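You operate a simulated robot arm through the tools that you are given. There is no shell and no other tool. Be economical: measure what you need, move in short steps, check, and stop when the job is done.

Carry out the task below with a simulated two-armed robot. There is one attempt and no reset: what you move stays moved.

## Task
Take the lid off the orange can on the green table and lay it down there. Take the short green reel on the white table and put it away on the top of the blue turntable. Take the short mandrel with the smallest size on its label from the tiled table and leave it in the green tray on the green table. Stack the can labelled "grease" from the tiled table on top of the can labelled "INK". Put the short orange reel on the brown board. Take the blue plug gauge and leave it on the bottom shelf of the tall rack. Take the tall orange cup and leave it on the glue card. Do these in any order. Set down upright: blue plug gauge, tall orange cup.

The check looks at the end state, three seconds after you hand in, the way a careful person would. Anything else that was tipped, shoved, dropped, spilled or broken makes it a failure. Lids that push on must go on centred and level and be pressed home; caps that screw on are set level and turned clockwise until they are tight.

## Robot
Two 7-joint arms with two-finger parallel grippers on one trunk, on a base that drives. Base frame: it is fixed to the floor where the robot stands at the start and does not move with it; the origin is under the middle of the robot, x ahead of it, y to its left, z up. Readings come in m, degrees, newtons and seconds.
The left shoulder is at the start at [0.05, 0.165, 1.13], the right one opposite. With the tool pointing down near the work surface each hand reaches from about 0.2 to 0.68 m from the robot's upright axis, wherever it stands, measured 20 degrees to its own side. Places, roughly: blue plug gauge [4.25, 4.5, 0.75]; bottom shelf of the tall rack [6.5, 1.2, 0.3]; brown board (11x8x2 cm) [4.3, 1.7, 0.8]; glue card [1.5, -1.5, 0.75]; green can, purple can, silver can [4.5, 3.5, 0.75]; green tray on the green table (15x22 cm) [0.54, 0.2, 0.86]; orange can (7x6x9 cm) [0.5, 0.1, 0.9]; short green reel (6x6x5 cm) [3.9, 3.5, 0.8]; short mandrel [4.25, 3.5, 1]; short orange reel (6x6x5 cm) [6.5, 1.9, 0.8]; tall orange cup (7x6x10 cm) [1.3, -1.7, 0.8]; top of the blue turntable [6.6, 2, 0.8]. Payload 3.91 kg a hand.
Tool frame (each hand has its own): the origin (TCP) lies between the finger pads and is the grasp point; the fingertips stand 0.03 m ahead of it; z points along the fingers, y is the line along which they close. The gripper opens to 0.11 m. The fingers are 0.02 m wide and 0.01 m thick; the gripper's body (0.048 by 0.112 m) begins 0.055 m behind the TCP.
Orientation is that of the tool frame in the base frame, as a unit quaternion [w, x, y, z]. With the fingers straight down and closing along the base's y, the tool's x points along the base's -x, its y along +y and its z along -z.

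## Interface
- The arms move only by the tool step_arm. It takes "left_steps", "right_steps" or both (then of equal length, played together; a hand with none holds still); each is a list that holds one entry, the list of rows, each a list of 7 numbers: the gripper command, from -1 (shut) to 1 (fully open), values between in proportion, then the shift along the tool's x, y, z in units of 30 mm (1.0 is 30 mm), then the turn, a rotation vector about the tool's x, y, z in units of 4 degrees (1.0 is 4 degrees). In form: [[[claw, tx, ty, tz, wx, wy, wz], ...]]. A call has 1 to 10 rows; each row shifts and turns the commanded pose from where the row before left it, along the tool's axes as they then stand. A call with a number of a shift or a turn outside -1 to 1 is refused whole. Rows are played at 5 a second. More than 0.05 m and 8.6 degrees between two rows, or a gripper value outside its range, and nothing of the call is played. A pose out of reach is approached as far as the arm can. The call stops where the force on the tool passes 40 N (or 10 N more than at its start, if that is more) or the arm is blocked; 0.2 s more then pass. The fingers move at their own pace (about 0.045 m/s each) and stop on an object; they squeeze with about 21 N. The grip force told is the motor's: it shows also when the fingers shut on nothing. Time passes only in rows, and 0.2 s behind the last, so rows that do not move let the fingers close. The reply holds the time, the measured pose of the TCP, the force on the tool along the base axes, the opening and the grip force, in the units named above and with some noise, with the torque about the TCP (base axes, N m) and any sound that the robot's microphone picked up.
- Cameras (640 x 400 px; columns grow to the right, rows downward): "scene" is now at [0.1164, 0.0214, 1.3058]; the picture's right is [0.25, -0.97, 0.00], its down [-0.51, -0.13, -0.85] and it looks along [0.82, 0.22, -0.52] (base axes); focal length 231 px, centre (320, 200). "left" rides on the left gripper at [0.072, -0.017, -0.103] in its tool frame; the picture's right is [0.23, 0.97, 0.00], its down [-0.76, 0.18, -0.62] and it looks along [-0.61, 0.14, 0.78] (tool axes); focal length 222 px, centre (320, 200). "right" rides on the right gripper at [0.073, 0.017, -0.103] in its tool frame; the picture's right is [-0.23, 0.97, 0.00], its down [-0.76, -0.18, -0.62] and it looks along [-0.61, -0.14, 0.78] (tool axes); focal length 222 px, centre (320, 200). There is no depth. A picture from a camera that has moved, and an enlarged one, comes with that camera's place and axes in the base frame and with its lens.
- get_image(camera): a new picture of that camera. The clock stands still meanwhile.
- slide_trunk(by): slides the trunk up (or, below 0, down) by that many m; the arms and the scene camera ride with it, the base frame stays. It gives what a move gives, with no picture.
- roll_base(legs): drives the robot by 1 to 6 legs, each [ahead, left, turn to the left] in m, m and degrees, along the robot's own axes; the way and the turn of a leg run together, so that a leg with both is an arc; at most 1.5 m and 180 degrees a leg. The arms and the cameras ride along, it lands a little off, and it stops where it bumps. It gives what a move gives.
- head_to(pan, tilt): turns the head with the scene camera to pan (to the left, within 80 degrees either way) and tilt (down, from -29 to 69), counted from straight ahead of the robot. It gives what a move gives.
- close_up(camera, box): a new picture of the part [left, top, right, bottom] of that camera's present view, enlarged. The clock stands still meanwhile.
- job_done(): hands the job in; it is judged then, once.

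Work in short steps. Places have to be worked out from the pictures, the camera data and where the tool is seen: move nearer, look again, correct. Check each grasp and each placing, and mend what went wrong. You have 196 turns and 192 pictures in all, those below and enlarged ones among them. Open the grippers and draw the arms clear of the work before you hand the job in, unless the task says otherwise; then end with one line.

The tools are called after "Emit:" by a JSON object that holds its "op" and its "data". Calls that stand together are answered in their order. step_arm: Moves the arms, as the interface text tells. Its arguments: {"type":"object","properties":{"left_steps":{"type":"array"},"right_steps":{"type":"array"}},"required":[]} The other tools are called the same way: slide_trunk (by) slides the trunk up or down; roll_base (legs) drives the base; head_to (pan, tilt) turns the head that bears the scene camera; get_image (camera) takes a picture; close_up (camera, box) takes an enlarged picture of a part of a camera's view; job_done () hands the job in.

At the start:

```text
time_s: 0.0
left_eef_pos: [0.3344, 0.2483, 1.2004]
left_orientation: [0.001, 0.001, 1.0, -0.001]
left_contact_force: [1.1, 0.2, 0.3]
left_wrist_torque: [0.01, 0.01, 0.0]
left_grip_width: 0.1101
left_finger_force: 0.0
right_eef_pos: [0.4021, -0.1105, 1.1973]
right_orientation: [0.0, 0.001, 1.0, 0.0]
right_contact_force: [-0.6, 0.3, 0.1]
right_wrist_torque: [0.0, -0.01, 0.01]
right_grip_width: 0.1102
right_finger_force: 0.0
trunk travel left (down, up): [-0.35, 0.153]
robot x, y, heading: [-0.0022, -0.0009, 0.3]
head pan, tilt: [14.7, 31.6]
```

scene: 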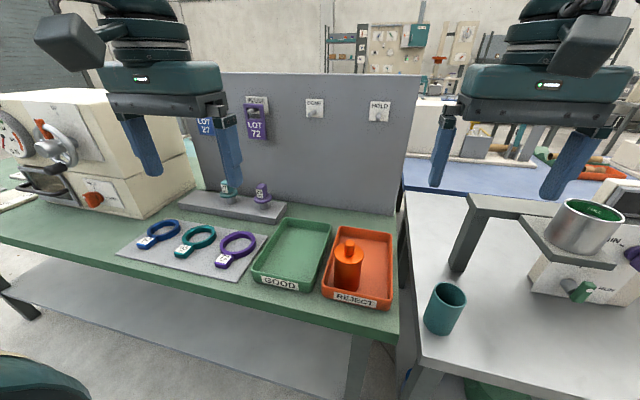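
right: 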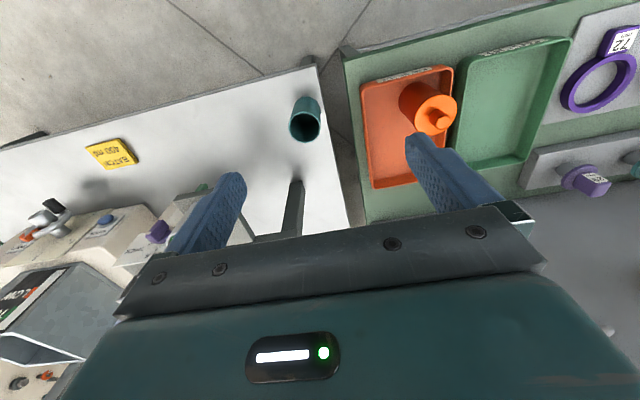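
left: 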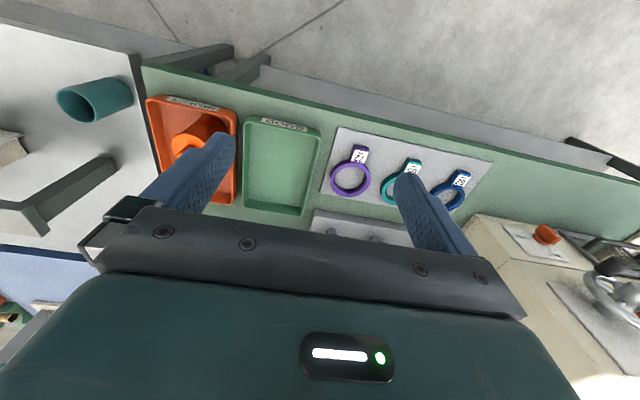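

The orange can with a knobbed lid stands in the REJECT tray. I look closer at it and its lid.

Emit:
{"op": "close_up", "data": {"camera": "scene", "box": [240, 200, 420, 320]}}

Emit:
{"op": "close_up", "data": {"camera": "right", "box": [340, 50, 580, 200]}}

```text
3.33 times, centred on (330, 260) of scene
camera zoom: at [0.1164, 0.0214, 1.3058], right [0.25, -0.97, 0.0], down [-0.51, -0.13, -0.85], along [0.82, 0.22, -0.52], focal length 770 px, centre (287, 0)
```

zoom: 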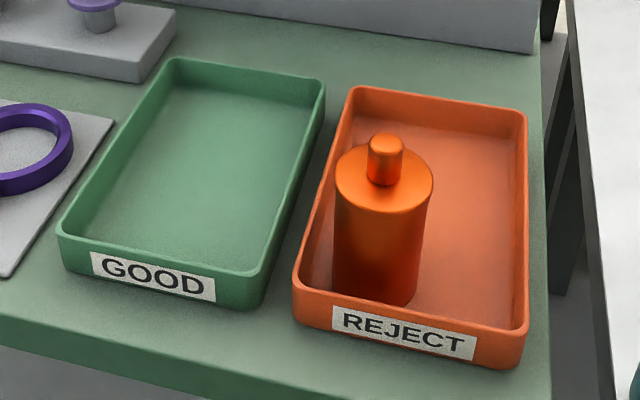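

```text
2.67 times, centred on (460, 125) of right
camera zoom: at [0.3285, -0.0938, 1.3007], right [0.23, 0.97, 0.0], down [0.76, -0.18, 0.62], along [0.61, -0.14, -0.78], focal length 592 px, centre (-53, 400)
```

zoom: 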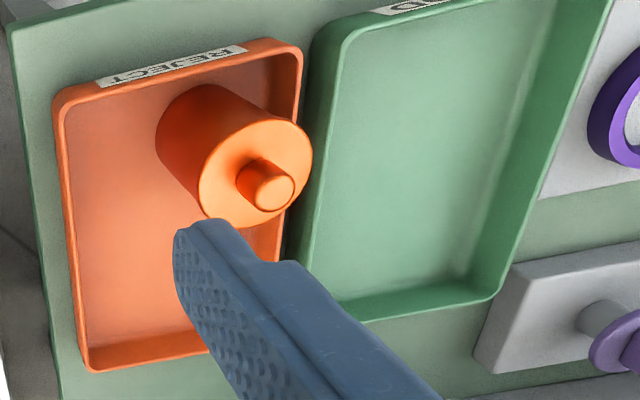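

The can's flat top is around (0.482, 0.056, 0.947), and the knob reaches z≈0.98. I move the left hand above the knob and the right hand out of the way.

Emit:
{"op": "step_arm", "data": {"left_steps": [[[0, -0.703, -0.916, 0.714, 0, 0, 0], [0, -0.703, -0.916, 0.714, 0, 0, 0], [0, -0.703, -0.916, 0.714, 0, 0, 0], [0, -0.703, -0.916, 0.714, 0, 0, 0], [0, -0.703, -0.916, 0.714, 0, 0, 0], [0, -0.703, -0.916, 0.714, 0, 0, 0], [0, -0.703, -0.916, 0.714, 0, 0, 0], [0, 0, 0, 0, 0, 0, 0]]], "right_steps": [[[0, 0, -0.6, 0, 0, 0, 0], [0, 0, -0.6, 0, 0, 0, 0], [0, 0, -0.6, 0, 0, 0, 0], [0, 0, -0.6, 0, 0, 0, 0], [0, 0, -0.6, 0, 0, 0, 0], [0, 0, -0.6, 0, 0, 0, 0], [0, 0, -0.6, 0, 0, 0, 0], [0, 0, 0, 0, 0, 0, 0]]]}}

Emit:
{"op": "get_image", "data": {"camera": "left"}}

Emit:
{"op": "get_image", "data": {"camera": "scene"}}

```text
time_s: 1.8
left_eef_pos: [0.4467, 0.1216, 1.0505]
left_orientation: [-0.001, 0.0, 1.0, 0.0]
left_contact_force: [-0.4, 0.8, 0.0]
left_wrist_torque: [-0.02, 0.0, 0.01]
left_grip_width: 0.055
left_finger_force: 0.0
left hand out of reach, approached as far as the arm can: row 5, 6, 7
right_eef_pos: [0.4015, -0.2376, 1.1981]
right_orientation: [0.0, 0.001, 1.0, 0.0]
right_contact_force: [-0.1, -0.2, 0.0]
right_wrist_torque: [0.0, 0.0, -0.03]
right_grip_width: 0.0551
right_finger_force: 0.1
trunk travel left (down, up): [-0.35, 0.153]
robot x, y, heading: [-0.0013, 0.0006, 0.2]
head pan, tilt: [14.7, 31.6]
```

```text
186 pictures are left
camera left: at [0.3758, 0.1026, 1.1543], right [-0.23, 0.97, 0.0], down [0.76, 0.18, 0.62], along [0.61, 0.14, -0.78], focal length 222 px, centre (320, 200)
```

left: 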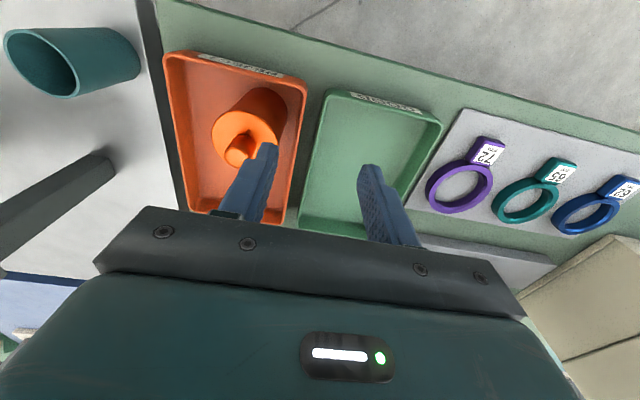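

```text
185 pictures are left
camera scene: at [0.1165, 0.0215, 1.3057], right [0.25, -0.97, 0.0], down [-0.51, -0.13, -0.85], along [0.82, 0.22, -0.52], focal length 231 px, centre (320, 200)
```

scene: 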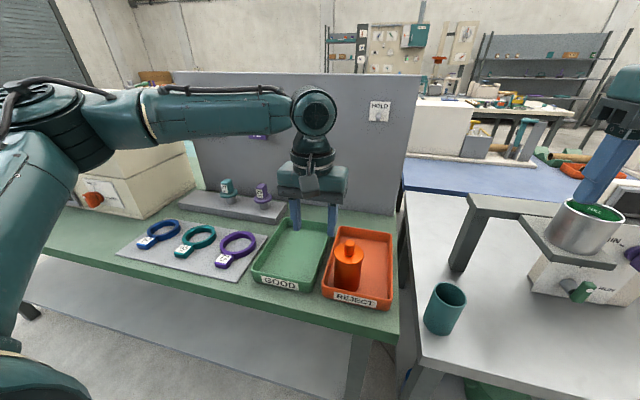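

The left hand cannot reach that far inward, so I shift the base 0.16 m to the right to bring the can into its sector.

Emit:
{"op": "roll_base", "data": {"legs": [[0.0, -0.16, 0]]}}

Emit:
{"op": "get_image", "data": {"camera": "left"}}

```text
time_s: 3.8
left_eef_pos: [0.4467, -0.0396, 1.0509]
left_orientation: [0.0, 0.001, 1.0, -0.001]
left_contact_force: [0.6, -0.3, -0.3]
left_wrist_torque: [0.01, 0.02, -0.02]
left_grip_width: 0.0549
left_finger_force: 0.1
right_eef_pos: [0.4001, -0.3975, 1.1969]
right_orientation: [0.0, 0.002, 1.0, -0.001]
right_contact_force: [0.0, -0.6, 0.6]
right_wrist_torque: [0.01, 0.04, -0.02]
right_grip_width: 0.0549
right_finger_force: 0.1
trunk travel left (down, up): [-0.35, 0.153]
robot x, y, heading: [0.0006, -0.1554, 0.2]
head pan, tilt: [14.7, 31.6]
```

```text
184 pictures are left
camera left: at [0.3757, -0.0572, 1.1546], right [-0.23, 0.97, 0.0], down [0.76, 0.18, 0.62], along [0.61, 0.14, -0.78], focal length 222 px, centre (320, 200)
```

left: 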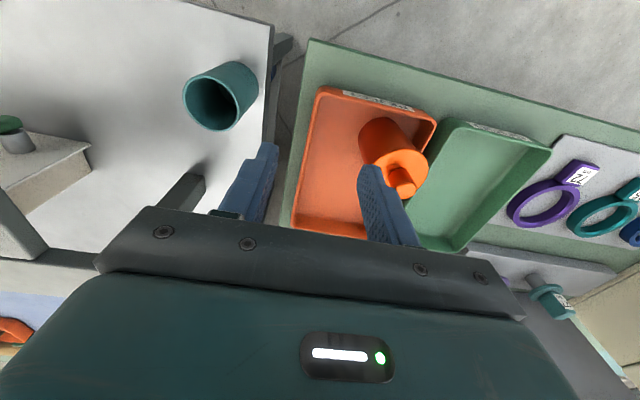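

Now align over the knob at (0.482, 0.056) and check.

Emit:
{"op": "step_arm", "data": {"left_steps": [[[0, -0.295, 0.797, 0, 0, 0, 0], [0, -0.295, 0.797, 0, 0, 0, 0], [0, -0.295, 0.797, 0, 0, 0, 0], [0, -0.295, 0.797, 0, 0, 0, 0], [0, 0, 0, 0, 0, 0, 0]]]}}

Emit:
{"op": "close_up", "data": {"camera": "left", "box": [200, 80, 440, 230]}}

Emit:
{"op": "close_up", "data": {"camera": "scene", "box": [180, 130, 360, 310]}}

```text
time_s: 5.0
left_eef_pos: [0.4836, 0.0562, 1.0514]
left_orientation: [0.001, 0.001, 1.0, -0.001]
left_contact_force: [0.7, -0.4, -0.6]
left_wrist_torque: [-0.01, -0.01, -0.01]
left_grip_width: 0.0547
left_finger_force: 0.0
right_eef_pos: [0.4012, -0.3963, 1.1972]
right_orientation: [0.0, 0.002, 1.0, 0.0]
right_contact_force: [0.0, -0.4, 0.3]
right_wrist_torque: [-0.03, 0.04, 0.02]
right_grip_width: 0.055
right_finger_force: 0.1
trunk travel left (down, up): [-0.35, 0.153]
robot x, y, heading: [-0.0036, -0.1567, 0.3]
head pan, tilt: [14.7, 31.6]
```

```text
2.67 times, centred on (320, 155) of left
camera zoom: at [0.412, 0.0385, 1.1551], right [-0.23, 0.97, 0.0], down [0.76, 0.18, 0.62], along [0.61, 0.14, -0.78], focal length 592 px, centre (320, 320)
```

zoom: 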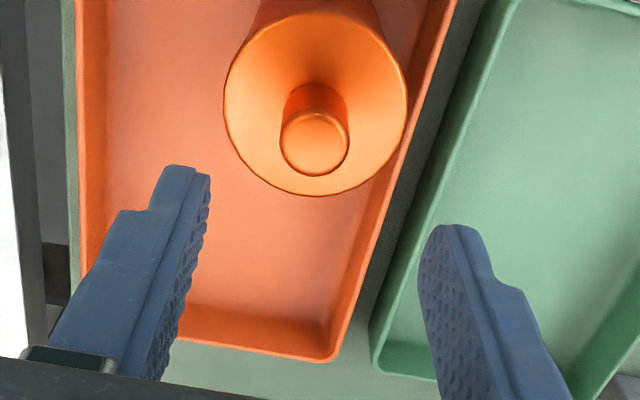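

```text
2.22 times, centred on (270, 220) of scene
camera zoom: at [0.1163, -0.1375, 1.3058], right [0.25, -0.97, 0.0], down [-0.51, -0.13, -0.85], along [0.82, 0.21, -0.52], focal length 513 px, centre (431, 156)
```

zoom: 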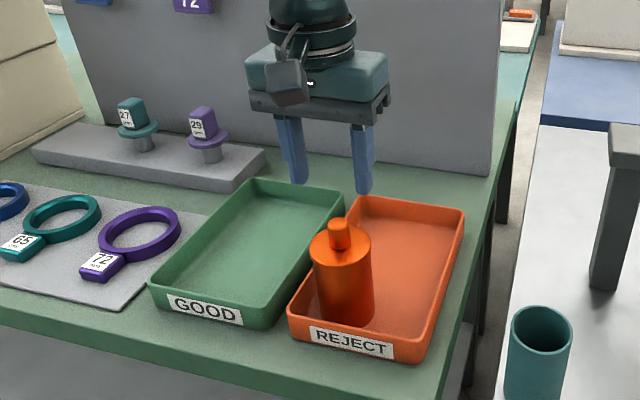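

Knob confirmed at (0.482, 0.053). Descend and grip it.

Emit:
{"op": "step_arm", "data": {"left_steps": [[[0, 0, -0.1, 0.76, 0, 0, 0], [0, 0, 0, 0.76, 0, 0, 0], [0, 0, 0, 0.72, 0, 0, 0], [0, 0, 0, 0, 0, 0, 0], [-1, 0, 0, 0, 0, 0, 0], [-1, 0, 0, 0, 0, 0, 0], [-1, 0, 0, 0, 0, 0, 0], [-1, 0, 0, 0, 0, 0, 0]]]}}

Emit:
{"op": "close_up", "data": {"camera": "scene", "box": [180, 130, 360, 310]}}

```text
time_s: 6.8
left_eef_pos: [0.482, 0.054, 0.9853]
left_orientation: [0.0, 0.0, 1.0, -0.001]
left_contact_force: [0.3, 0.2, -0.9]
left_wrist_torque: [0.03, -0.01, -0.01]
left_grip_width: 0.0206
left_finger_force: 21.0
right_eef_pos: [0.4018, -0.3962, 1.199]
right_orientation: [-0.001, 0.002, 1.0, 0.0]
right_contact_force: [0.3, -0.3, 0.3]
right_wrist_torque: [-0.01, 0.01, 0.02]
right_grip_width: 0.0552
right_finger_force: 0.2
trunk travel left (down, up): [-0.35, 0.153]
robot x, y, heading: [-0.0012, -0.1601, 0.1]
head pan, tilt: [14.7, 31.6]
```

```text
2.22 times, centred on (270, 220) of scene
camera zoom: at [0.1163, -0.1374, 1.3058], right [0.25, -0.97, 0.0], down [-0.51, -0.13, -0.85], along [0.82, 0.21, -0.52], focal length 513 px, centre (431, 156)
```

zoom: 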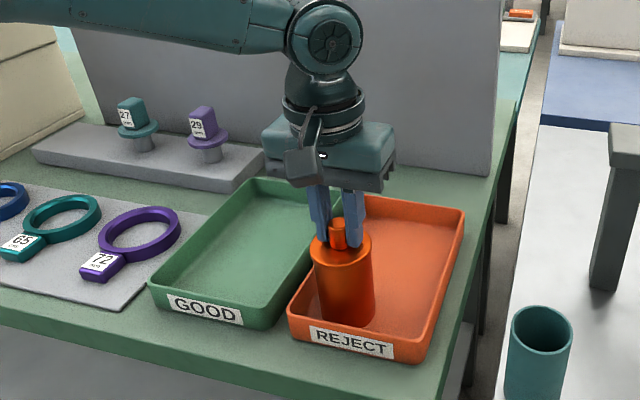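

Gripped at 20.6 mm. I lift slowly by about 1.5 cm and see whether only the lid comes.

Emit:
{"op": "step_arm", "data": {"left_steps": [[[-1, 0, 0, -0.1, 0, 0, 0], [-1, 0, 0, -0.1, 0, 0, 0], [-1, 0, 0, -0.15, 0, 0, 0], [-1, 0, 0, -0.15, 0, 0, 0]]]}}

Emit:
{"op": "close_up", "data": {"camera": "scene", "box": [230, 190, 350, 310]}}

```text
time_s: 7.8
left_eef_pos: [0.4821, 0.0538, 0.9981]
left_orientation: [0.0, 0.0, 1.0, -0.001]
left_contact_force: [0.0, -0.8, -0.6]
left_wrist_torque: [-0.01, 0.02, -0.04]
left_grip_width: 0.0201
left_finger_force: 20.7
right_eef_pos: [0.4002, -0.3962, 1.1971]
right_orientation: [0.0, 0.002, 1.0, -0.001]
right_contact_force: [-0.3, 0.8, 0.0]
right_wrist_torque: [0.03, -0.03, -0.04]
right_grip_width: 0.055
right_finger_force: 0.1
trunk travel left (down, up): [-0.35, 0.153]
robot x, y, heading: [0.0002, -0.1586, 0.0]
head pan, tilt: [14.7, 31.6]
heard: snap
```

```text
3.33 times, centred on (290, 250) of scene
camera zoom: at [0.1163, -0.1374, 1.3058], right [0.25, -0.97, 0.0], down [-0.51, -0.13, -0.85], along [0.82, 0.21, -0.52], focal length 770 px, centre (420, 33)
```

zoom: 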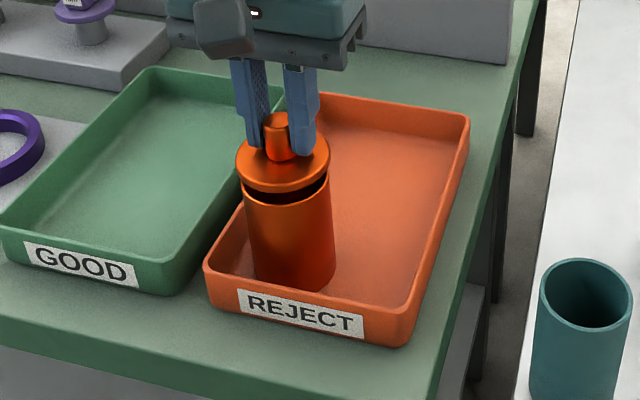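

Only the lid came off. I raise it clear, then creep the base ahead 0.1 m to reach the free strip behind the trays.

Emit:
{"op": "step_arm", "data": {"left_steps": [[[-1, 0, 0, -0.5, 0, 0, 0], [-1, 0, 0, -0.9, 0, 0, 0], [-1, 0, 0, -0.9, 0, 0, 0], [-1, 0, 0, -0.9, 0, 0, 0], [-1, 0, 0, 0, 0, 0, 0]]]}}

Emit:
{"op": "roll_base", "data": {"legs": [[0.1, 0, 0]]}}

Emit:
{"op": "get_image", "data": {"camera": "scene"}}

```text
time_s: 9.0
left_eef_pos: [0.4824, 0.0539, 1.0969]
left_orientation: [0.0, 0.002, 1.0, -0.001]
left_contact_force: [-0.6, 0.0, 0.1]
left_wrist_torque: [0.01, -0.02, 0.01]
left_grip_width: 0.0201
left_finger_force: 21.0
right_eef_pos: [0.4012, -0.3967, 1.199]
right_orientation: [0.0, 0.002, 1.0, 0.0]
right_contact_force: [-0.1, -0.2, 0.4]
right_wrist_torque: [0.04, -0.02, -0.01]
right_grip_width: 0.0551
right_finger_force: 0.1
trunk travel left (down, up): [-0.35, 0.153]
robot x, y, heading: [0.0004, -0.1607, -0.2]
head pan, tilt: [14.7, 31.6]
```

```text
time_s: 10.2
left_eef_pos: [0.5829, 0.0529, 1.096]
left_orientation: [0.0, 0.002, 1.0, -0.001]
left_contact_force: [0.1, 0.6, -0.6]
left_wrist_torque: [0.02, 0.02, -0.01]
left_grip_width: 0.02
left_finger_force: 20.8
right_eef_pos: [0.5013, -0.3978, 1.1964]
right_orientation: [0.0, 0.002, 1.0, 0.0]
right_contact_force: [0.2, -0.4, -0.5]
right_wrist_torque: [-0.05, 0.02, 0.05]
right_grip_width: 0.0548
right_finger_force: 0.1
trunk travel left (down, up): [-0.35, 0.153]
robot x, y, heading: [0.0977, -0.156, 0.0]
head pan, tilt: [14.7, 31.6]
```

```text
179 pictures are left
camera scene: at [0.217, -0.138, 1.3056], right [0.25, -0.97, 0.0], down [-0.51, -0.13, -0.85], along [0.82, 0.21, -0.52], focal length 231 px, centre (320, 200)
```

scene: 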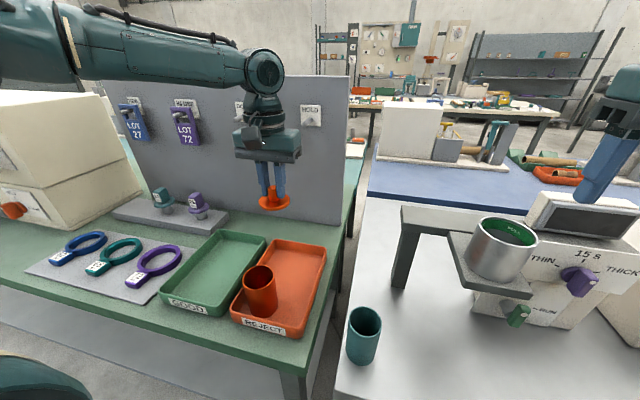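

The lid is held and the can stands. I move the lid to above (0.73, 0.06) and lower it partly.

Emit:
{"op": "step_arm", "data": {"left_steps": [[[-1, -0.82, 0, 0, 0, 0, 0], [-1, -0.82, 0, 0, 0, 0, 0], [-1, -0.82, 0, 0, 0, 0, 0], [-1, -0.82, 0, 0, 0, 0, 0], [-1, -0.82, 0, 0, 0, 0, 0], [-1, -0.82, 0.2, 0, 0, 0, 0], [-1, 0, 0, 0.9, 0, 0, 0], [-1, 0, 0, 0.9, 0, 0, 0], [-1, 0, 0, 0.9, 0, 0, 0], [-1, 0, 0, 0.9, 0, 0, 0]]]}}

Emit:
{"op": "close_up", "data": {"camera": "scene", "box": [200, 150, 380, 300]}}

Emit:
{"op": "get_image", "data": {"camera": "left"}}

```text
time_s: 12.4
left_eef_pos: [0.6644, 0.0908, 0.9779]
left_orientation: [-0.001, 0.002, 1.0, -0.001]
left_contact_force: [0.7, -0.6, 0.3]
left_wrist_torque: [-0.03, -0.03, 0.01]
left_grip_width: 0.0197
left_finger_force: 20.9
left hand out of reach, approached as far as the arm can: row 3, 4, 5, 6
right_eef_pos: [0.4998, -0.3975, 1.1982]
right_orientation: [0.0, 0.003, 1.0, 0.0]
right_contact_force: [-0.4, 0.1, 0.5]
right_wrist_torque: [0.02, 0.01, 0.03]
right_grip_width: 0.0548
right_finger_force: 0.0
trunk travel left (down, up): [-0.35, 0.153]
robot x, y, heading: [0.1032, -0.1592, -0.4]
head pan, tilt: [14.7, 31.6]
```

```text
2.67 times, centred on (290, 225) of scene
camera zoom: at [0.216, -0.1379, 1.3058], right [0.25, -0.97, 0.0], down [-0.51, -0.13, -0.85], along [0.82, 0.21, -0.52], focal length 616 px, centre (400, 133)
```

zoom: 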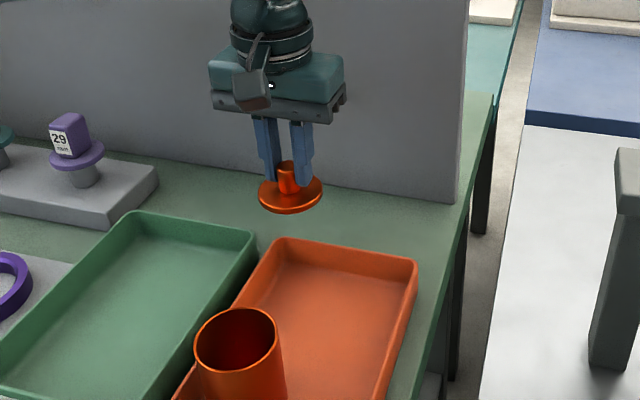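

```text
177 pictures are left
camera left: at [0.5932, 0.0724, 1.0815], right [-0.22, 0.97, 0.0], down [0.76, 0.18, 0.62], along [0.61, 0.14, -0.78], focal length 222 px, centre (320, 200)
```

left: 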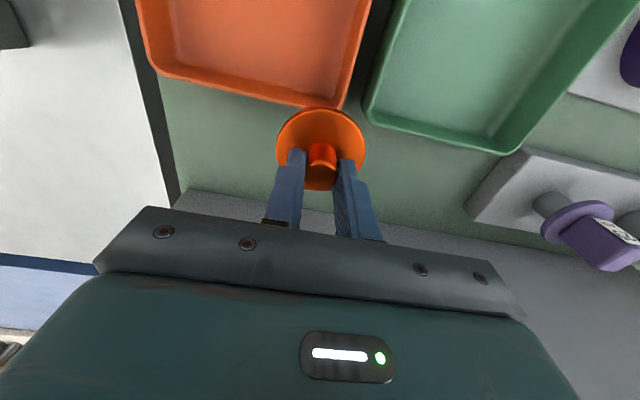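

Reach is at its limit at x≈0.664, so I roll ahead another 0.06 m with the lid held well above the trays.

Emit:
{"op": "roll_base", "data": {"legs": [[0.06, 0, 0]]}}

Emit:
{"op": "get_image", "data": {"camera": "left"}}

```text
time_s: 13.4
left_eef_pos: [0.7089, 0.0896, 0.9787]
left_orientation: [0.0, 0.002, 1.0, 0.0]
left_contact_force: [-0.2, -0.1, 0.4]
left_wrist_torque: [0.02, -0.02, -0.03]
left_grip_width: 0.0198
left_finger_force: 21.4
right_eef_pos: [0.5454, -0.3989, 1.1976]
right_orientation: [-0.001, 0.003, 1.0, -0.001]
right_contact_force: [0.3, 0.3, 1.0]
right_wrist_torque: [-0.01, -0.03, 0.01]
right_grip_width: 0.055
right_finger_force: 0.1
trunk travel left (down, up): [-0.35, 0.153]
robot x, y, heading: [0.1426, -0.1585, -0.1]
head pan, tilt: [14.7, 31.6]
stopped in leg 1: the robot was blocked; the commanded pose is now the measured one
```

```text
176 pictures are left
camera left: at [0.6377, 0.072, 1.0814], right [-0.22, 0.97, 0.0], down [0.76, 0.17, 0.62], along [0.61, 0.14, -0.78], focal length 222 px, centre (320, 200)
```

left: 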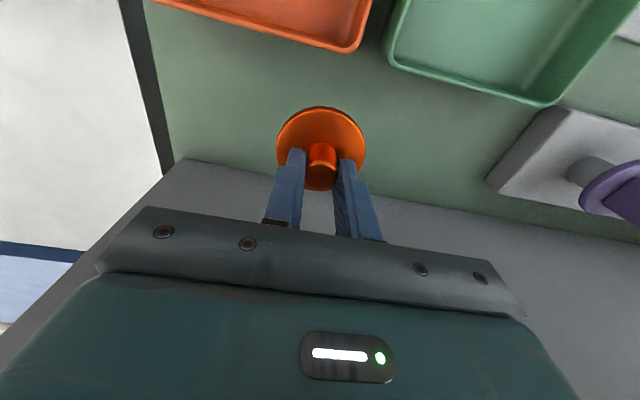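

The base touched the table edge, but the lid is now over free green surface (x≈0.71). I lower it in small steps.

Emit:
{"op": "step_arm", "data": {"left_steps": [[[-1, 0, 0, 0.6, 0, 0, 0], [-1, 0, 0, 0.5, 0, 0, 0], [-1, 0, 0, 0.3, 0, 0, 0], [-1, 0, 0, 0.1, 0, 0, 0], [-1, 0, 0, 0.1, 0, 0, 0]]]}}

Emit:
{"op": "close_up", "data": {"camera": "scene", "box": [200, 180, 380, 300]}}

```text
time_s: 14.6
left_eef_pos: [0.6987, 0.0957, 0.9326]
left_orientation: [0.001, 0.002, 1.0, -0.001]
left_contact_force: [-0.3, -0.3, -0.9]
left_wrist_torque: [0.03, 0.01, 0.01]
left_grip_width: 0.0201
left_finger_force: 21.6
left hand out of reach, approached as far as the arm can: row 1, 2, 4
right_eef_pos: [0.546, -0.3982, 1.1968]
right_orientation: [-0.001, 0.004, 1.0, -0.001]
right_contact_force: [0.3, 0.1, -0.2]
right_wrist_torque: [0.01, 0.01, 0.01]
right_grip_width: 0.055
right_finger_force: 0.1
trunk travel left (down, up): [-0.35, 0.153]
robot x, y, heading: [0.1455, -0.1632, -0.4]
head pan, tilt: [14.7, 31.6]
```

```text
3.33 times, centred on (290, 240) of scene
camera zoom: at [0.2615, -0.1382, 1.3058], right [0.25, -0.97, 0.0], down [-0.51, -0.13, -0.85], along [0.83, 0.21, -0.52], focal length 770 px, centre (420, 67)
```

zoom: 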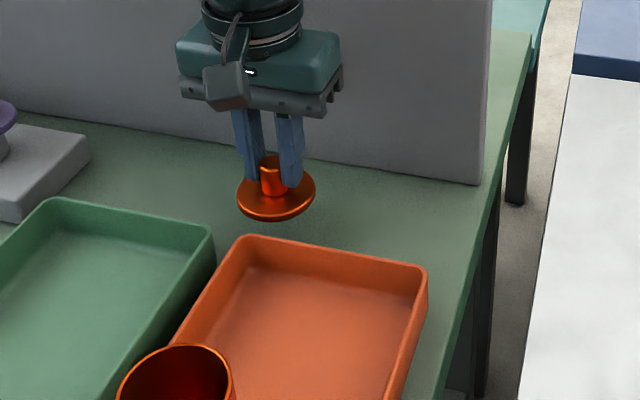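

The arm is at its reach limit, so I'll lower the rest by sliding the trunk down, which brings the hand straight down.

Emit:
{"op": "slide_trunk", "data": {"by": -0.012}}

Emit:
{"op": "close_up", "data": {"camera": "scene", "box": [200, 180, 380, 300]}}

Emit:
{"op": "close_up", "data": {"camera": "left", "box": [220, 20, 420, 220]}}

```text
time_s: 15.2
left_eef_pos: [0.6988, 0.0965, 0.92]
left_orientation: [0.001, 0.002, 1.0, -0.001]
left_contact_force: [-1.3, -1.1, -0.2]
left_wrist_torque: [0.02, 0.0, 0.0]
left_grip_width: 0.02
left_finger_force: 20.8
right_eef_pos: [0.5462, -0.3985, 1.1845]
right_orientation: [-0.001, 0.003, 1.0, 0.0]
right_contact_force: [-0.1, 0.4, 0.9]
right_wrist_torque: [0.0, 0.01, -0.01]
right_grip_width: 0.0551
right_finger_force: 0.1
trunk travel left (down, up): [-0.338, 0.165]
robot x, y, heading: [0.1456, -0.1629, -0.3]
head pan, tilt: [14.7, 31.6]
```

```text
3.33 times, centred on (290, 240) of scene
camera zoom: at [0.2613, -0.1382, 1.2938], right [0.25, -0.97, 0.0], down [-0.51, -0.13, -0.85], along [0.83, 0.21, -0.52], focal length 770 px, centre (420, 67)
```

zoom: 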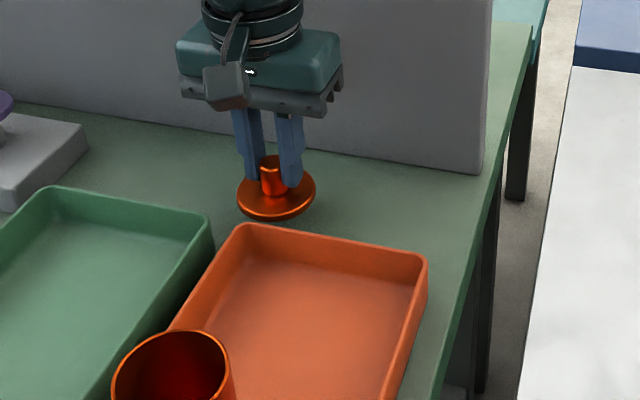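

```text
2.00 times, centred on (320, 120) of left
camera zoom: at [0.6271, 0.0776, 1.0236], right [-0.22, 0.97, 0.0], down [0.76, 0.18, 0.62], along [0.61, 0.14, -0.78], focal length 444 px, centre (320, 360)
```

zoom: 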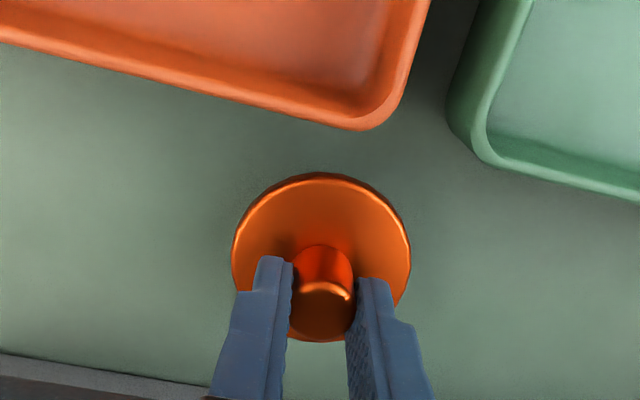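

No contact yet; I continue lowering slowly.

Emit:
{"op": "slide_trunk", "data": {"by": -0.008}}

Emit:
{"op": "close_up", "data": {"camera": "scene", "box": [240, 190, 330, 250]}}

```text
time_s: 15.8
left_eef_pos: [0.698, 0.096, 0.9117]
left_orientation: [0.002, 0.001, 1.0, -0.001]
left_contact_force: [-0.2, -0.6, 0.2]
left_wrist_torque: [0.01, 0.04, -0.07]
left_grip_width: 0.0199
left_finger_force: 21.5
right_eef_pos: [0.5469, -0.3991, 1.1765]
right_orientation: [-0.001, 0.004, 1.0, 0.0]
right_contact_force: [0.1, -0.3, -0.4]
right_wrist_torque: [-0.01, -0.01, 0.0]
right_grip_width: 0.0549
right_finger_force: 0.0
trunk travel left (down, up): [-0.33, 0.173]
robot x, y, heading: [0.1444, -0.1607, -0.2]
head pan, tilt: [14.7, 31.6]
```

```text
6.67 times, centred on (285, 220) of scene
camera zoom: at [0.2614, -0.1382, 1.2857], right [0.25, -0.97, 0.0], down [-0.51, -0.13, -0.85], along [0.83, 0.21, -0.52], focal length 1540 px, centre (553, 67)
```

zoom: 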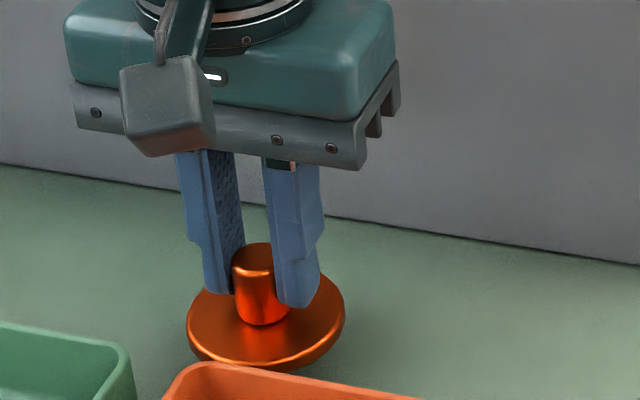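

Emit:
{"op": "slide_trunk", "data": {"by": -0.008}}

Emit:
{"op": "close_up", "data": {"camera": "left", "box": [260, 70, 380, 190]}}

```text
time_s: 16.4
left_eef_pos: [0.6987, 0.0964, 0.9045]
left_orientation: [0.001, 0.002, 1.0, -0.001]
left_contact_force: [-0.3, 0.2, -0.2]
left_wrist_torque: [0.01, -0.01, 0.02]
left_grip_width: 0.0197
left_finger_force: 20.9
right_eef_pos: [0.5454, -0.3983, 1.1681]
right_orientation: [-0.001, 0.003, 1.0, -0.001]
right_contact_force: [-0.1, -0.3, 0.1]
right_wrist_torque: [0.02, -0.01, 0.01]
right_grip_width: 0.0548
right_finger_force: 0.0
trunk travel left (down, up): [-0.322, 0.181]
robot x, y, heading: [0.1412, -0.158, -0.4]
head pan, tilt: [14.7, 31.6]
```

```text
3.33 times, centred on (320, 130) of left
camera zoom: at [0.6272, 0.0776, 1.0076], right [-0.22, 0.97, 0.0], down [0.76, 0.18, 0.62], along [0.61, 0.14, -0.78], focal length 740 px, centre (320, 433)
```

zoom: 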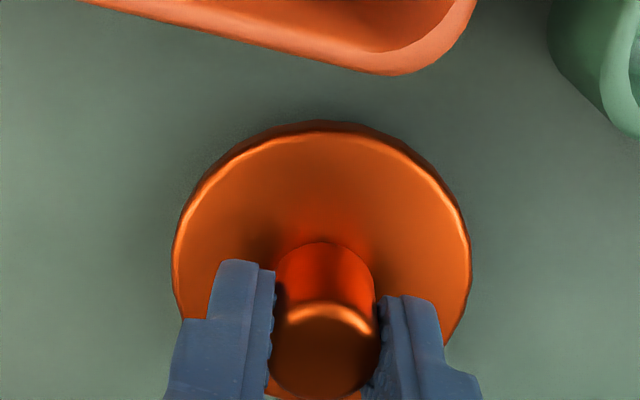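

Still free; the contact shadow is getting close. Lower more.

Emit:
{"op": "slide_trunk", "data": {"by": -0.006}}

Emit:
{"op": "get_image", "data": {"camera": "scene"}}

```text
time_s: 16.9
left_eef_pos: [0.6985, 0.0941, 0.8987]
left_orientation: [0.001, 0.002, 1.0, -0.001]
left_contact_force: [0.4, 0.9, -0.6]
left_wrist_torque: [0.03, 0.0, -0.02]
left_grip_width: 0.0196
left_finger_force: 21.5
right_eef_pos: [0.5461, -0.3985, 1.1622]
right_orientation: [-0.001, 0.004, 1.0, 0.0]
right_contact_force: [-1.0, 0.1, -0.3]
right_wrist_torque: [0.0, 0.0, 0.02]
right_grip_width: 0.0549
right_finger_force: 0.0
trunk travel left (down, up): [-0.316, 0.187]
robot x, y, heading: [0.1461, -0.1549, -0.5]
head pan, tilt: [14.7, 31.6]
```

```text
170 pictures are left
camera scene: at [0.2614, -0.1382, 1.2717], right [0.25, -0.97, 0.0], down [-0.51, -0.13, -0.85], along [0.83, 0.21, -0.52], focal length 231 px, centre (320, 200)
```

scene: 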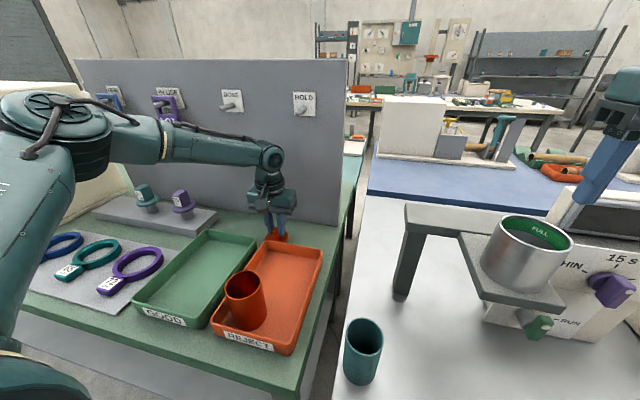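

Emit:
{"op": "slide_trunk", "data": {"by": -0.006}}

Emit:
{"op": "close_up", "data": {"camera": "scene", "box": [230, 190, 320, 250]}}

```text
time_s: 17.5
left_eef_pos: [0.698, 0.0952, 0.8962]
left_orientation: [0.003, 0.002, 1.0, -0.001]
left_contact_force: [-0.9, 1.9, 16.1]
left_wrist_torque: [0.07, 0.25, 0.03]
left_grip_width: 0.02
left_finger_force: 20.9
right_eef_pos: [0.5446, -0.3987, 1.158]
right_orientation: [0.0, 0.004, 1.0, -0.001]
right_contact_force: [0.0, 0.0, -0.4]
right_wrist_torque: [0.03, -0.03, -0.02]
right_grip_width: 0.0551
right_finger_force: 0.1
trunk travel left (down, up): [-0.31, 0.193]
robot x, y, heading: [0.147, -0.1627, -0.2]
head pan, tilt: [14.7, 31.6]
```

```text
6.67 times, centred on (275, 220) of scene
camera zoom: at [0.2601, -0.1386, 1.2662], right [0.25, -0.97, 0.0], down [-0.51, -0.13, -0.85], along [0.83, 0.21, -0.52], focal length 1540 px, centre (620, 67)
```

zoom: 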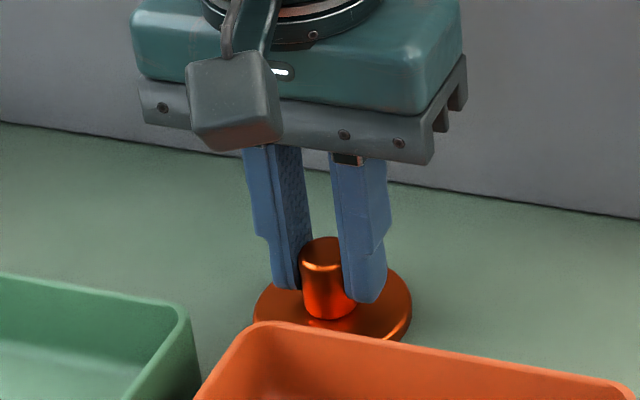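

Contact (16 N): the lid rests on the table. I release and lift straight up.

Emit:
{"op": "step_arm", "data": {"left_steps": [[[-0.3, 0, 0, 0, 0, 0, 0], [0, 0, 0, 0, 0, 0, 0], [0, 0, 0, 0, 0, 0, 0], [0, 0, 0, 0, 0, 0, 0], [0, 0, 0, 0, 0, 0, 0]]]}}

Emit:
{"op": "slide_trunk", "data": {"by": 0.09}}

Emit:
{"op": "get_image", "data": {"camera": "scene"}}

```text
time_s: 18.7
left_eef_pos: [0.6982, 0.0955, 0.8929]
left_orientation: [0.001, 0.001, 1.0, -0.001]
left_contact_force: [-1.2, 0.0, 0.1]
left_wrist_torque: [-0.01, 0.0, 0.01]
left_grip_width: 0.0549
left_finger_force: 0.0
right_eef_pos: [0.5466, -0.3989, 1.1561]
right_orientation: [-0.001, 0.004, 1.0, 0.0]
right_contact_force: [-0.2, 1.0, 0.0]
right_wrist_torque: [-0.05, -0.02, 0.0]
right_grip_width: 0.0552
right_finger_force: 0.1
trunk travel left (down, up): [-0.31, 0.193]
robot x, y, heading: [0.148, -0.1583, -0.1]
head pan, tilt: [14.7, 31.6]
```

```text
time_s: 19.9
left_eef_pos: [0.6977, 0.0949, 0.9815]
left_orientation: [0.0, 0.002, 1.0, 0.0]
left_contact_force: [-0.1, 0.1, 0.1]
left_wrist_torque: [0.01, -0.02, -0.03]
left_grip_width: 0.055
left_finger_force: 0.1
right_eef_pos: [0.546, -0.398, 1.2473]
right_orientation: [-0.002, 0.004, 1.0, -0.001]
right_contact_force: [0.0, -0.3, -0.5]
right_wrist_torque: [0.01, -0.05, -0.01]
right_grip_width: 0.0548
right_finger_force: 0.0
trunk travel left (down, up): [-0.4, 0.103]
robot x, y, heading: [0.1466, -0.1582, -0.2]
head pan, tilt: [14.7, 31.6]
```

```text
168 pictures are left
camera scene: at [0.2617, -0.1382, 1.3557], right [0.25, -0.97, 0.0], down [-0.51, -0.13, -0.85], along [0.82, 0.21, -0.52], focal length 231 px, centre (320, 200)
```

scene: 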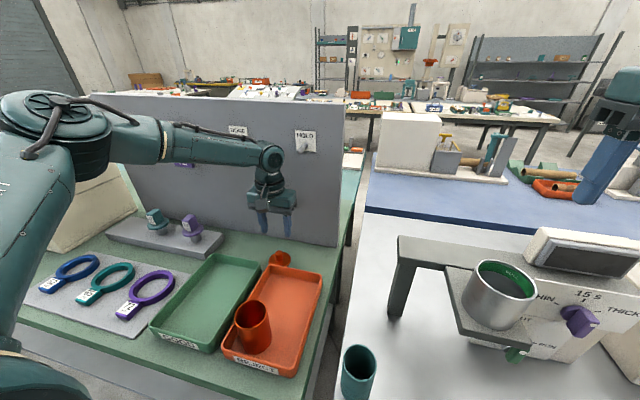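

Lid lies on the green table. I raise the trunk to clear everything, back off, and look to the right.

Emit:
{"op": "slide_trunk", "data": {"by": 0.1}}

Emit:
{"op": "roll_base", "data": {"legs": [[-0.35, 0, 0]]}}

Emit:
{"op": "head_to", "data": {"pan": -45, "tilt": 25}}

Emit:
{"op": "get_image", "data": {"camera": "scene"}}

```text
time_s: 21.3
left_eef_pos: [0.6979, 0.0963, 1.0824]
left_orientation: [0.002, 0.002, 1.0, -0.001]
left_contact_force: [0.1, -0.3, 0.0]
left_wrist_torque: [0.01, 0.01, 0.0]
left_grip_width: 0.055
left_finger_force: 0.0
right_eef_pos: [0.5458, -0.3985, 1.3471]
right_orientation: [-0.001, 0.003, 1.0, 0.0]
right_contact_force: [0.1, -0.3, 0.8]
right_wrist_torque: [-0.02, -0.04, 0.02]
right_grip_width: 0.0549
right_finger_force: 0.1
trunk travel left (down, up): [-0.5, 0.003]
robot x, y, heading: [0.1448, -0.1595, -0.1]
head pan, tilt: [14.7, 31.6]
```

```text
time_s: 23.5
left_eef_pos: [0.35, 0.0992, 1.0834]
left_orientation: [0.001, 0.0, 1.0, -0.001]
left_contact_force: [-0.1, 0.0, -0.3]
left_wrist_torque: [0.02, 0.0, -0.04]
left_grip_width: 0.0549
left_finger_force: 0.1
right_eef_pos: [0.2001, -0.3955, 1.347]
right_orientation: [0.0, 0.001, 1.0, 0.0]
right_contact_force: [0.0, -0.5, 0.4]
right_wrist_torque: [0.0, -0.01, 0.03]
right_grip_width: 0.0548
right_finger_force: 0.0
trunk travel left (down, up): [-0.5, 0.003]
robot x, y, heading: [-0.2051, -0.1583, -0.0]
head pan, tilt: [14.7, 31.6]
```

```text
time_s: 24.8
left_eef_pos: [0.3509, 0.0987, 1.0826]
left_orientation: [0.0, 0.0, 1.0, -0.001]
left_contact_force: [0.4, 0.2, 0.8]
left_wrist_torque: [0.01, -0.01, 0.0]
left_grip_width: 0.0548
left_finger_force: 0.2
right_eef_pos: [0.2003, -0.3959, 1.3466]
right_orientation: [0.001, 0.003, 1.0, 0.001]
right_contact_force: [0.6, 0.3, 1.2]
right_wrist_torque: [0.02, -0.01, 0.02]
right_grip_width: 0.0552
right_finger_force: 0.0
trunk travel left (down, up): [-0.5, 0.003]
robot x, y, heading: [-0.2036, -0.1579, -0.4]
head pan, tilt: [-45.0, 25.0]
```

```text
167 pictures are left
camera scene: at [-0.1066, -0.2246, 1.4662], right [-0.71, -0.71, 0.0], down [-0.3, 0.3, -0.91], along [0.64, -0.64, -0.42], focal length 231 px, centre (320, 200)
```

scene: 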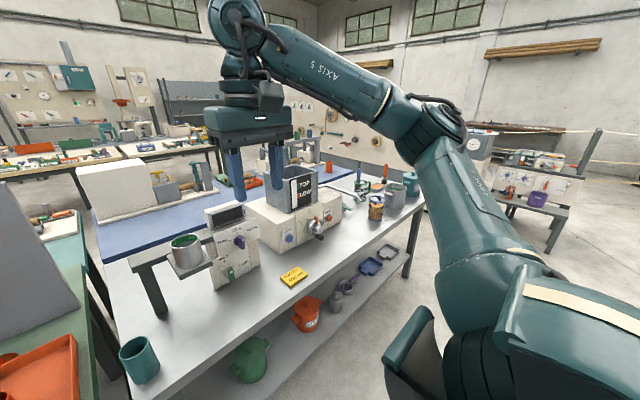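

I enlarge the region around the cup/glue-card place.

Emit:
{"op": "close_up", "data": {"camera": "scene", "box": [280, 130, 460, 250]}}

```text
3.33 times, centred on (370, 190) of scene
camera zoom: at [-0.1066, -0.2246, 1.4662], right [-0.71, -0.71, 0.0], down [-0.3, 0.3, -0.91], along [0.64, -0.64, -0.42], focal length 770 px, centre (153, 233)
```

zoom: 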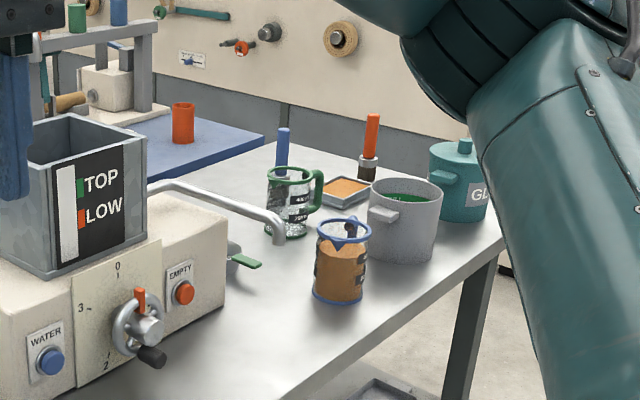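

There is an orange cup on the blue table behind the grey one. I strafe right along the front to find a way around.

Emit:
{"op": "roll_base", "data": {"legs": [[0, -1.4, 0]]}}

Emit:
{"op": "get_image", "data": {"camera": "scene"}}

Emit:
{"op": "head_to", "data": {"pan": 0, "tilt": 20}}

Emit:
{"op": "get_image", "data": {"camera": "scene"}}

```text
time_s: 37.4
left_eef_pos: [0.3522, -1.309, 1.0826]
left_orientation: [0.001, -0.003, 1.0, -0.001]
left_contact_force: [0.3, -0.1, 0.9]
left_wrist_torque: [0.0, 0.01, -0.02]
left_grip_width: 0.055
left_finger_force: 0.2
right_eef_pos: [0.2057, -1.8049, 1.3466]
right_orientation: [-0.001, -0.001, 1.0, 0.0]
right_contact_force: [0.4, -1.0, -0.7]
right_wrist_torque: [0.03, 0.04, -0.02]
right_grip_width: 0.0552
right_finger_force: 0.2
trunk travel left (down, up): [-0.5, 0.003]
robot x, y, heading: [-0.1977, -1.5701, 0.2]
head pan, tilt: [-45.0, 25.0]
```

```text
165 pictures are left
camera scene: at [-0.103, -1.6353, 1.4662], right [-0.7, -0.71, 0.0], down [-0.3, 0.3, -0.91], along [0.64, -0.64, -0.42], focal length 231 px, centre (320, 200)
```

scene: 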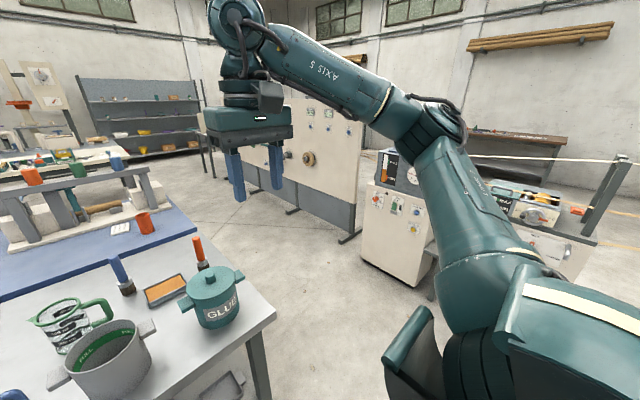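

```text
time_s: 38.5
left_eef_pos: [0.3516, -1.3084, 1.0818]
left_orientation: [0.0, -0.004, 1.0, -0.001]
left_contact_force: [0.4, 0.3, 0.8]
left_wrist_torque: [-0.01, 0.0, 0.0]
left_grip_width: 0.0547
left_finger_force: 0.1
right_eef_pos: [0.2053, -1.8043, 1.3466]
right_orientation: [-0.001, -0.002, 1.0, 0.0]
right_contact_force: [0.0, 0.3, 0.3]
right_wrist_torque: [-0.01, 0.02, 0.0]
right_grip_width: 0.0552
right_finger_force: 0.0
trunk travel left (down, up): [-0.5, 0.003]
robot x, y, heading: [-0.2005, -1.5694, 0.3]
head pan, tilt: [0.0, 20.0]
```

```text
164 pictures are left
camera scene: at [-0.0754, -1.57, 1.4743], right [0.01, -1.0, 0.0], down [-0.34, 0.0, -0.94], along [0.94, 0.0, -0.34], focal length 231 px, centre (320, 200)
```

scene: 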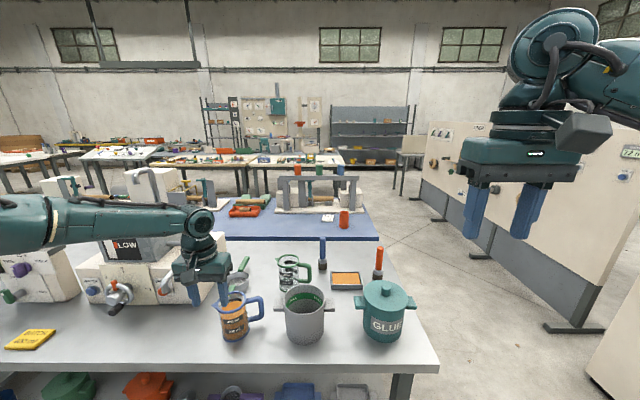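

The cup is near (1.38, −1.74) and a white card near (1.54, −1.63) on the blue table; its right end is at y≈−1.93. I drive round that end and face +y.

Emit:
{"op": "roll_base", "data": {"legs": [[0, -1.0, 0], [1.45, 0, 0], [0, 0, 90]]}}

Emit:
{"op": "head_to", "data": {"pan": 0, "tilt": 35}}

Emit:
{"op": "get_image", "data": {"camera": "scene"}}

```text
time_s: 58.0
left_eef_pos: [1.0125, -1.9846, 1.0834]
left_orientation: [0.001, -0.704, 0.71, 0.0]
left_contact_force: [0.1, 0.2, 0.0]
left_wrist_torque: [0.05, 0.01, 0.08]
left_grip_width: 0.055
left_finger_force: 0.1
right_eef_pos: [1.5057, -2.1393, 1.3457]
right_orientation: [0.0, -0.703, 0.711, -0.001]
right_contact_force: [0.0, -0.4, 0.8]
right_wrist_torque: [0.01, 0.01, 0.01]
right_grip_width: 0.055
right_finger_force: 0.0
trunk travel left (down, up): [-0.5, 0.003]
robot x, y, heading: [1.261, -2.537, 89.6]
head pan, tilt: [0.0, 20.0]
```

```text
time_s: 58.8
left_eef_pos: [1.0122, -1.9856, 1.0818]
left_orientation: [0.002, -0.704, 0.71, 0.0]
left_contact_force: [-0.5, -0.6, -0.9]
left_wrist_torque: [0.05, -0.04, -0.04]
left_grip_width: 0.0549
left_finger_force: 0.2
right_eef_pos: [1.5055, -2.1379, 1.3463]
right_orientation: [-0.002, -0.704, 0.71, -0.001]
right_contact_force: [0.2, 0.6, 0.1]
right_wrist_torque: [-0.02, -0.02, 0.0]
right_grip_width: 0.055
right_finger_force: 0.1
trunk travel left (down, up): [-0.5, 0.003]
robot x, y, heading: [1.2654, -2.5372, 89.5]
head pan, tilt: [0.0, 35.0]
```

```text
163 pictures are left
camera scene: at [1.2665, -2.4234, 1.4505], right [1.0, -0.01, 0.0], down [0.0, -0.57, -0.82], along [0.01, 0.82, -0.57], focal length 231 px, centre (320, 200)
```

scene: 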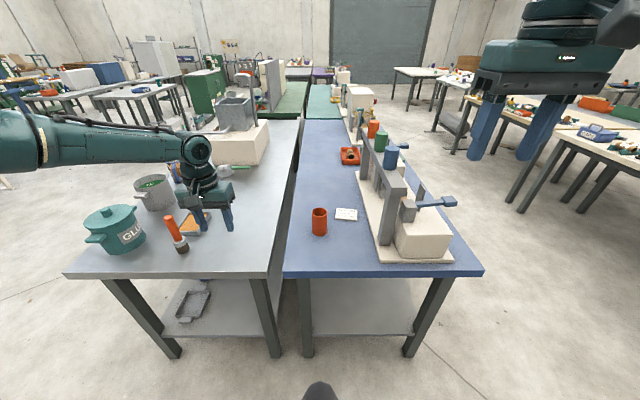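

Close-up on the card and cup to confirm identity.

Emit:
{"op": "close_up", "data": {"camera": "scene", "box": [290, 140, 410, 260]}}

Emit:
{"op": "close_up", "data": {"camera": "scene", "box": [325, 195, 370, 230]}}

```text
3.33 times, centred on (350, 200) of scene
camera zoom: at [1.2665, -2.4234, 1.4505], right [1.0, -0.01, 0.0], down [0.0, -0.57, -0.82], along [0.01, 0.82, -0.57], focal length 770 px, centre (220, 200)
```

zoom: 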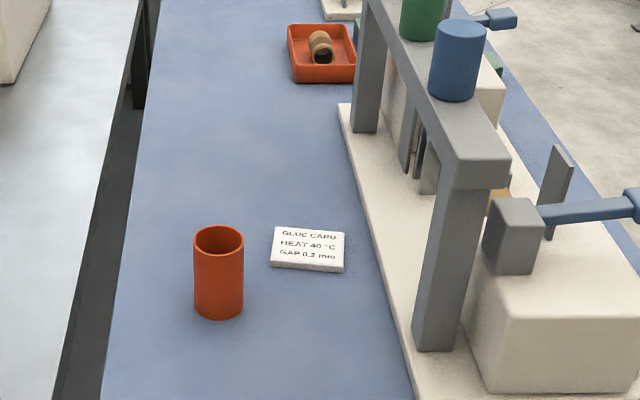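

```text
11.43 times, centred on (348, 212) of scene
camera zoom: at [1.2665, -2.4234, 1.4505], right [1.0, -0.01, 0.0], down [0.0, -0.57, -0.82], along [0.01, 0.82, -0.57], focal length 2640 px, centre (6, 57)
```

zoom: 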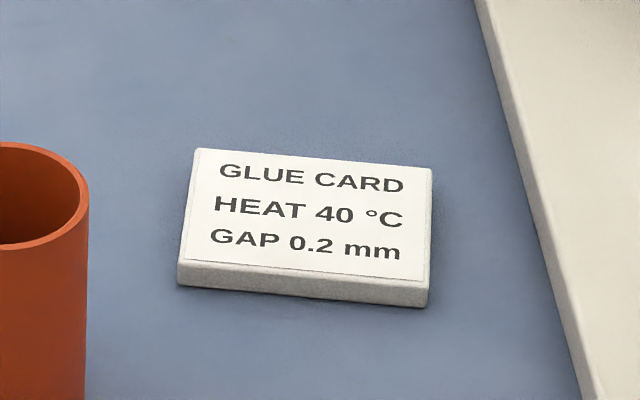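

Glue card confirmed. The card is deep, so I'll grasp the cup with the left hand tilted forward to gain reach. First drive closer and look with the left camera.

Emit:
{"op": "roll_base", "data": {"legs": [[0.0, -0.165, 0], [0.26, 0, 0]]}}

Emit:
{"op": "get_image", "data": {"camera": "left"}}

Emit:
{"op": "get_image", "data": {"camera": "scene"}}

```text
time_s: 62.3
left_eef_pos: [1.178, -1.7309, 1.0814]
left_orientation: [0.001, -0.707, 0.708, 0.0]
left_contact_force: [0.2, 0.0, 0.3]
left_wrist_torque: [-0.04, 0.01, -0.04]
left_grip_width: 0.055
left_finger_force: 0.0
right_eef_pos: [1.6714, -1.8814, 1.3462]
right_orientation: [-0.002, -0.705, 0.709, -0.001]
right_contact_force: [-0.1, -0.2, -0.8]
right_wrist_torque: [-0.03, -0.01, 0.0]
right_grip_width: 0.0551
right_finger_force: 0.1
trunk travel left (down, up): [-0.5, 0.003]
robot x, y, heading: [1.4346, -2.2861, 90.0]
head pan, tilt: [0.0, 35.0]
```

```text
160 pictures are left
camera left: at [1.1962, -1.8049, 1.1853], right [-0.97, -0.23, 0.0], down [-0.18, 0.76, 0.62], along [-0.14, 0.61, -0.78], focal length 222 px, centre (320, 200)
```

left: 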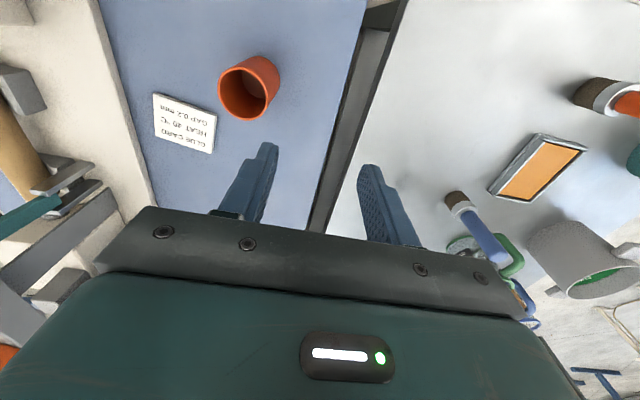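

```text
159 pictures are left
camera scene: at [1.4345, -2.1672, 1.4504], right [1.0, 0.0, 0.0], down [0.0, -0.57, -0.82], along [0.0, 0.82, -0.57], focal length 231 px, centre (320, 200)
```

scene: 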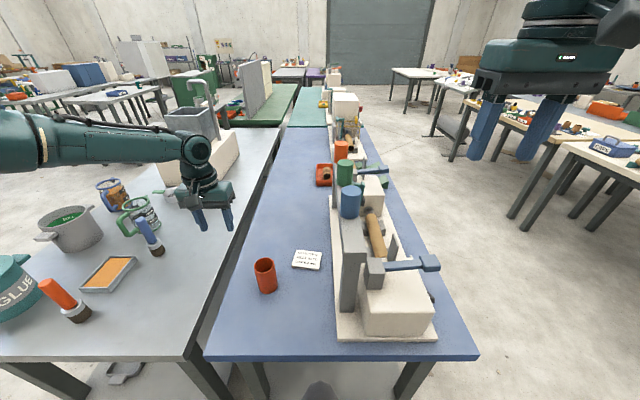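

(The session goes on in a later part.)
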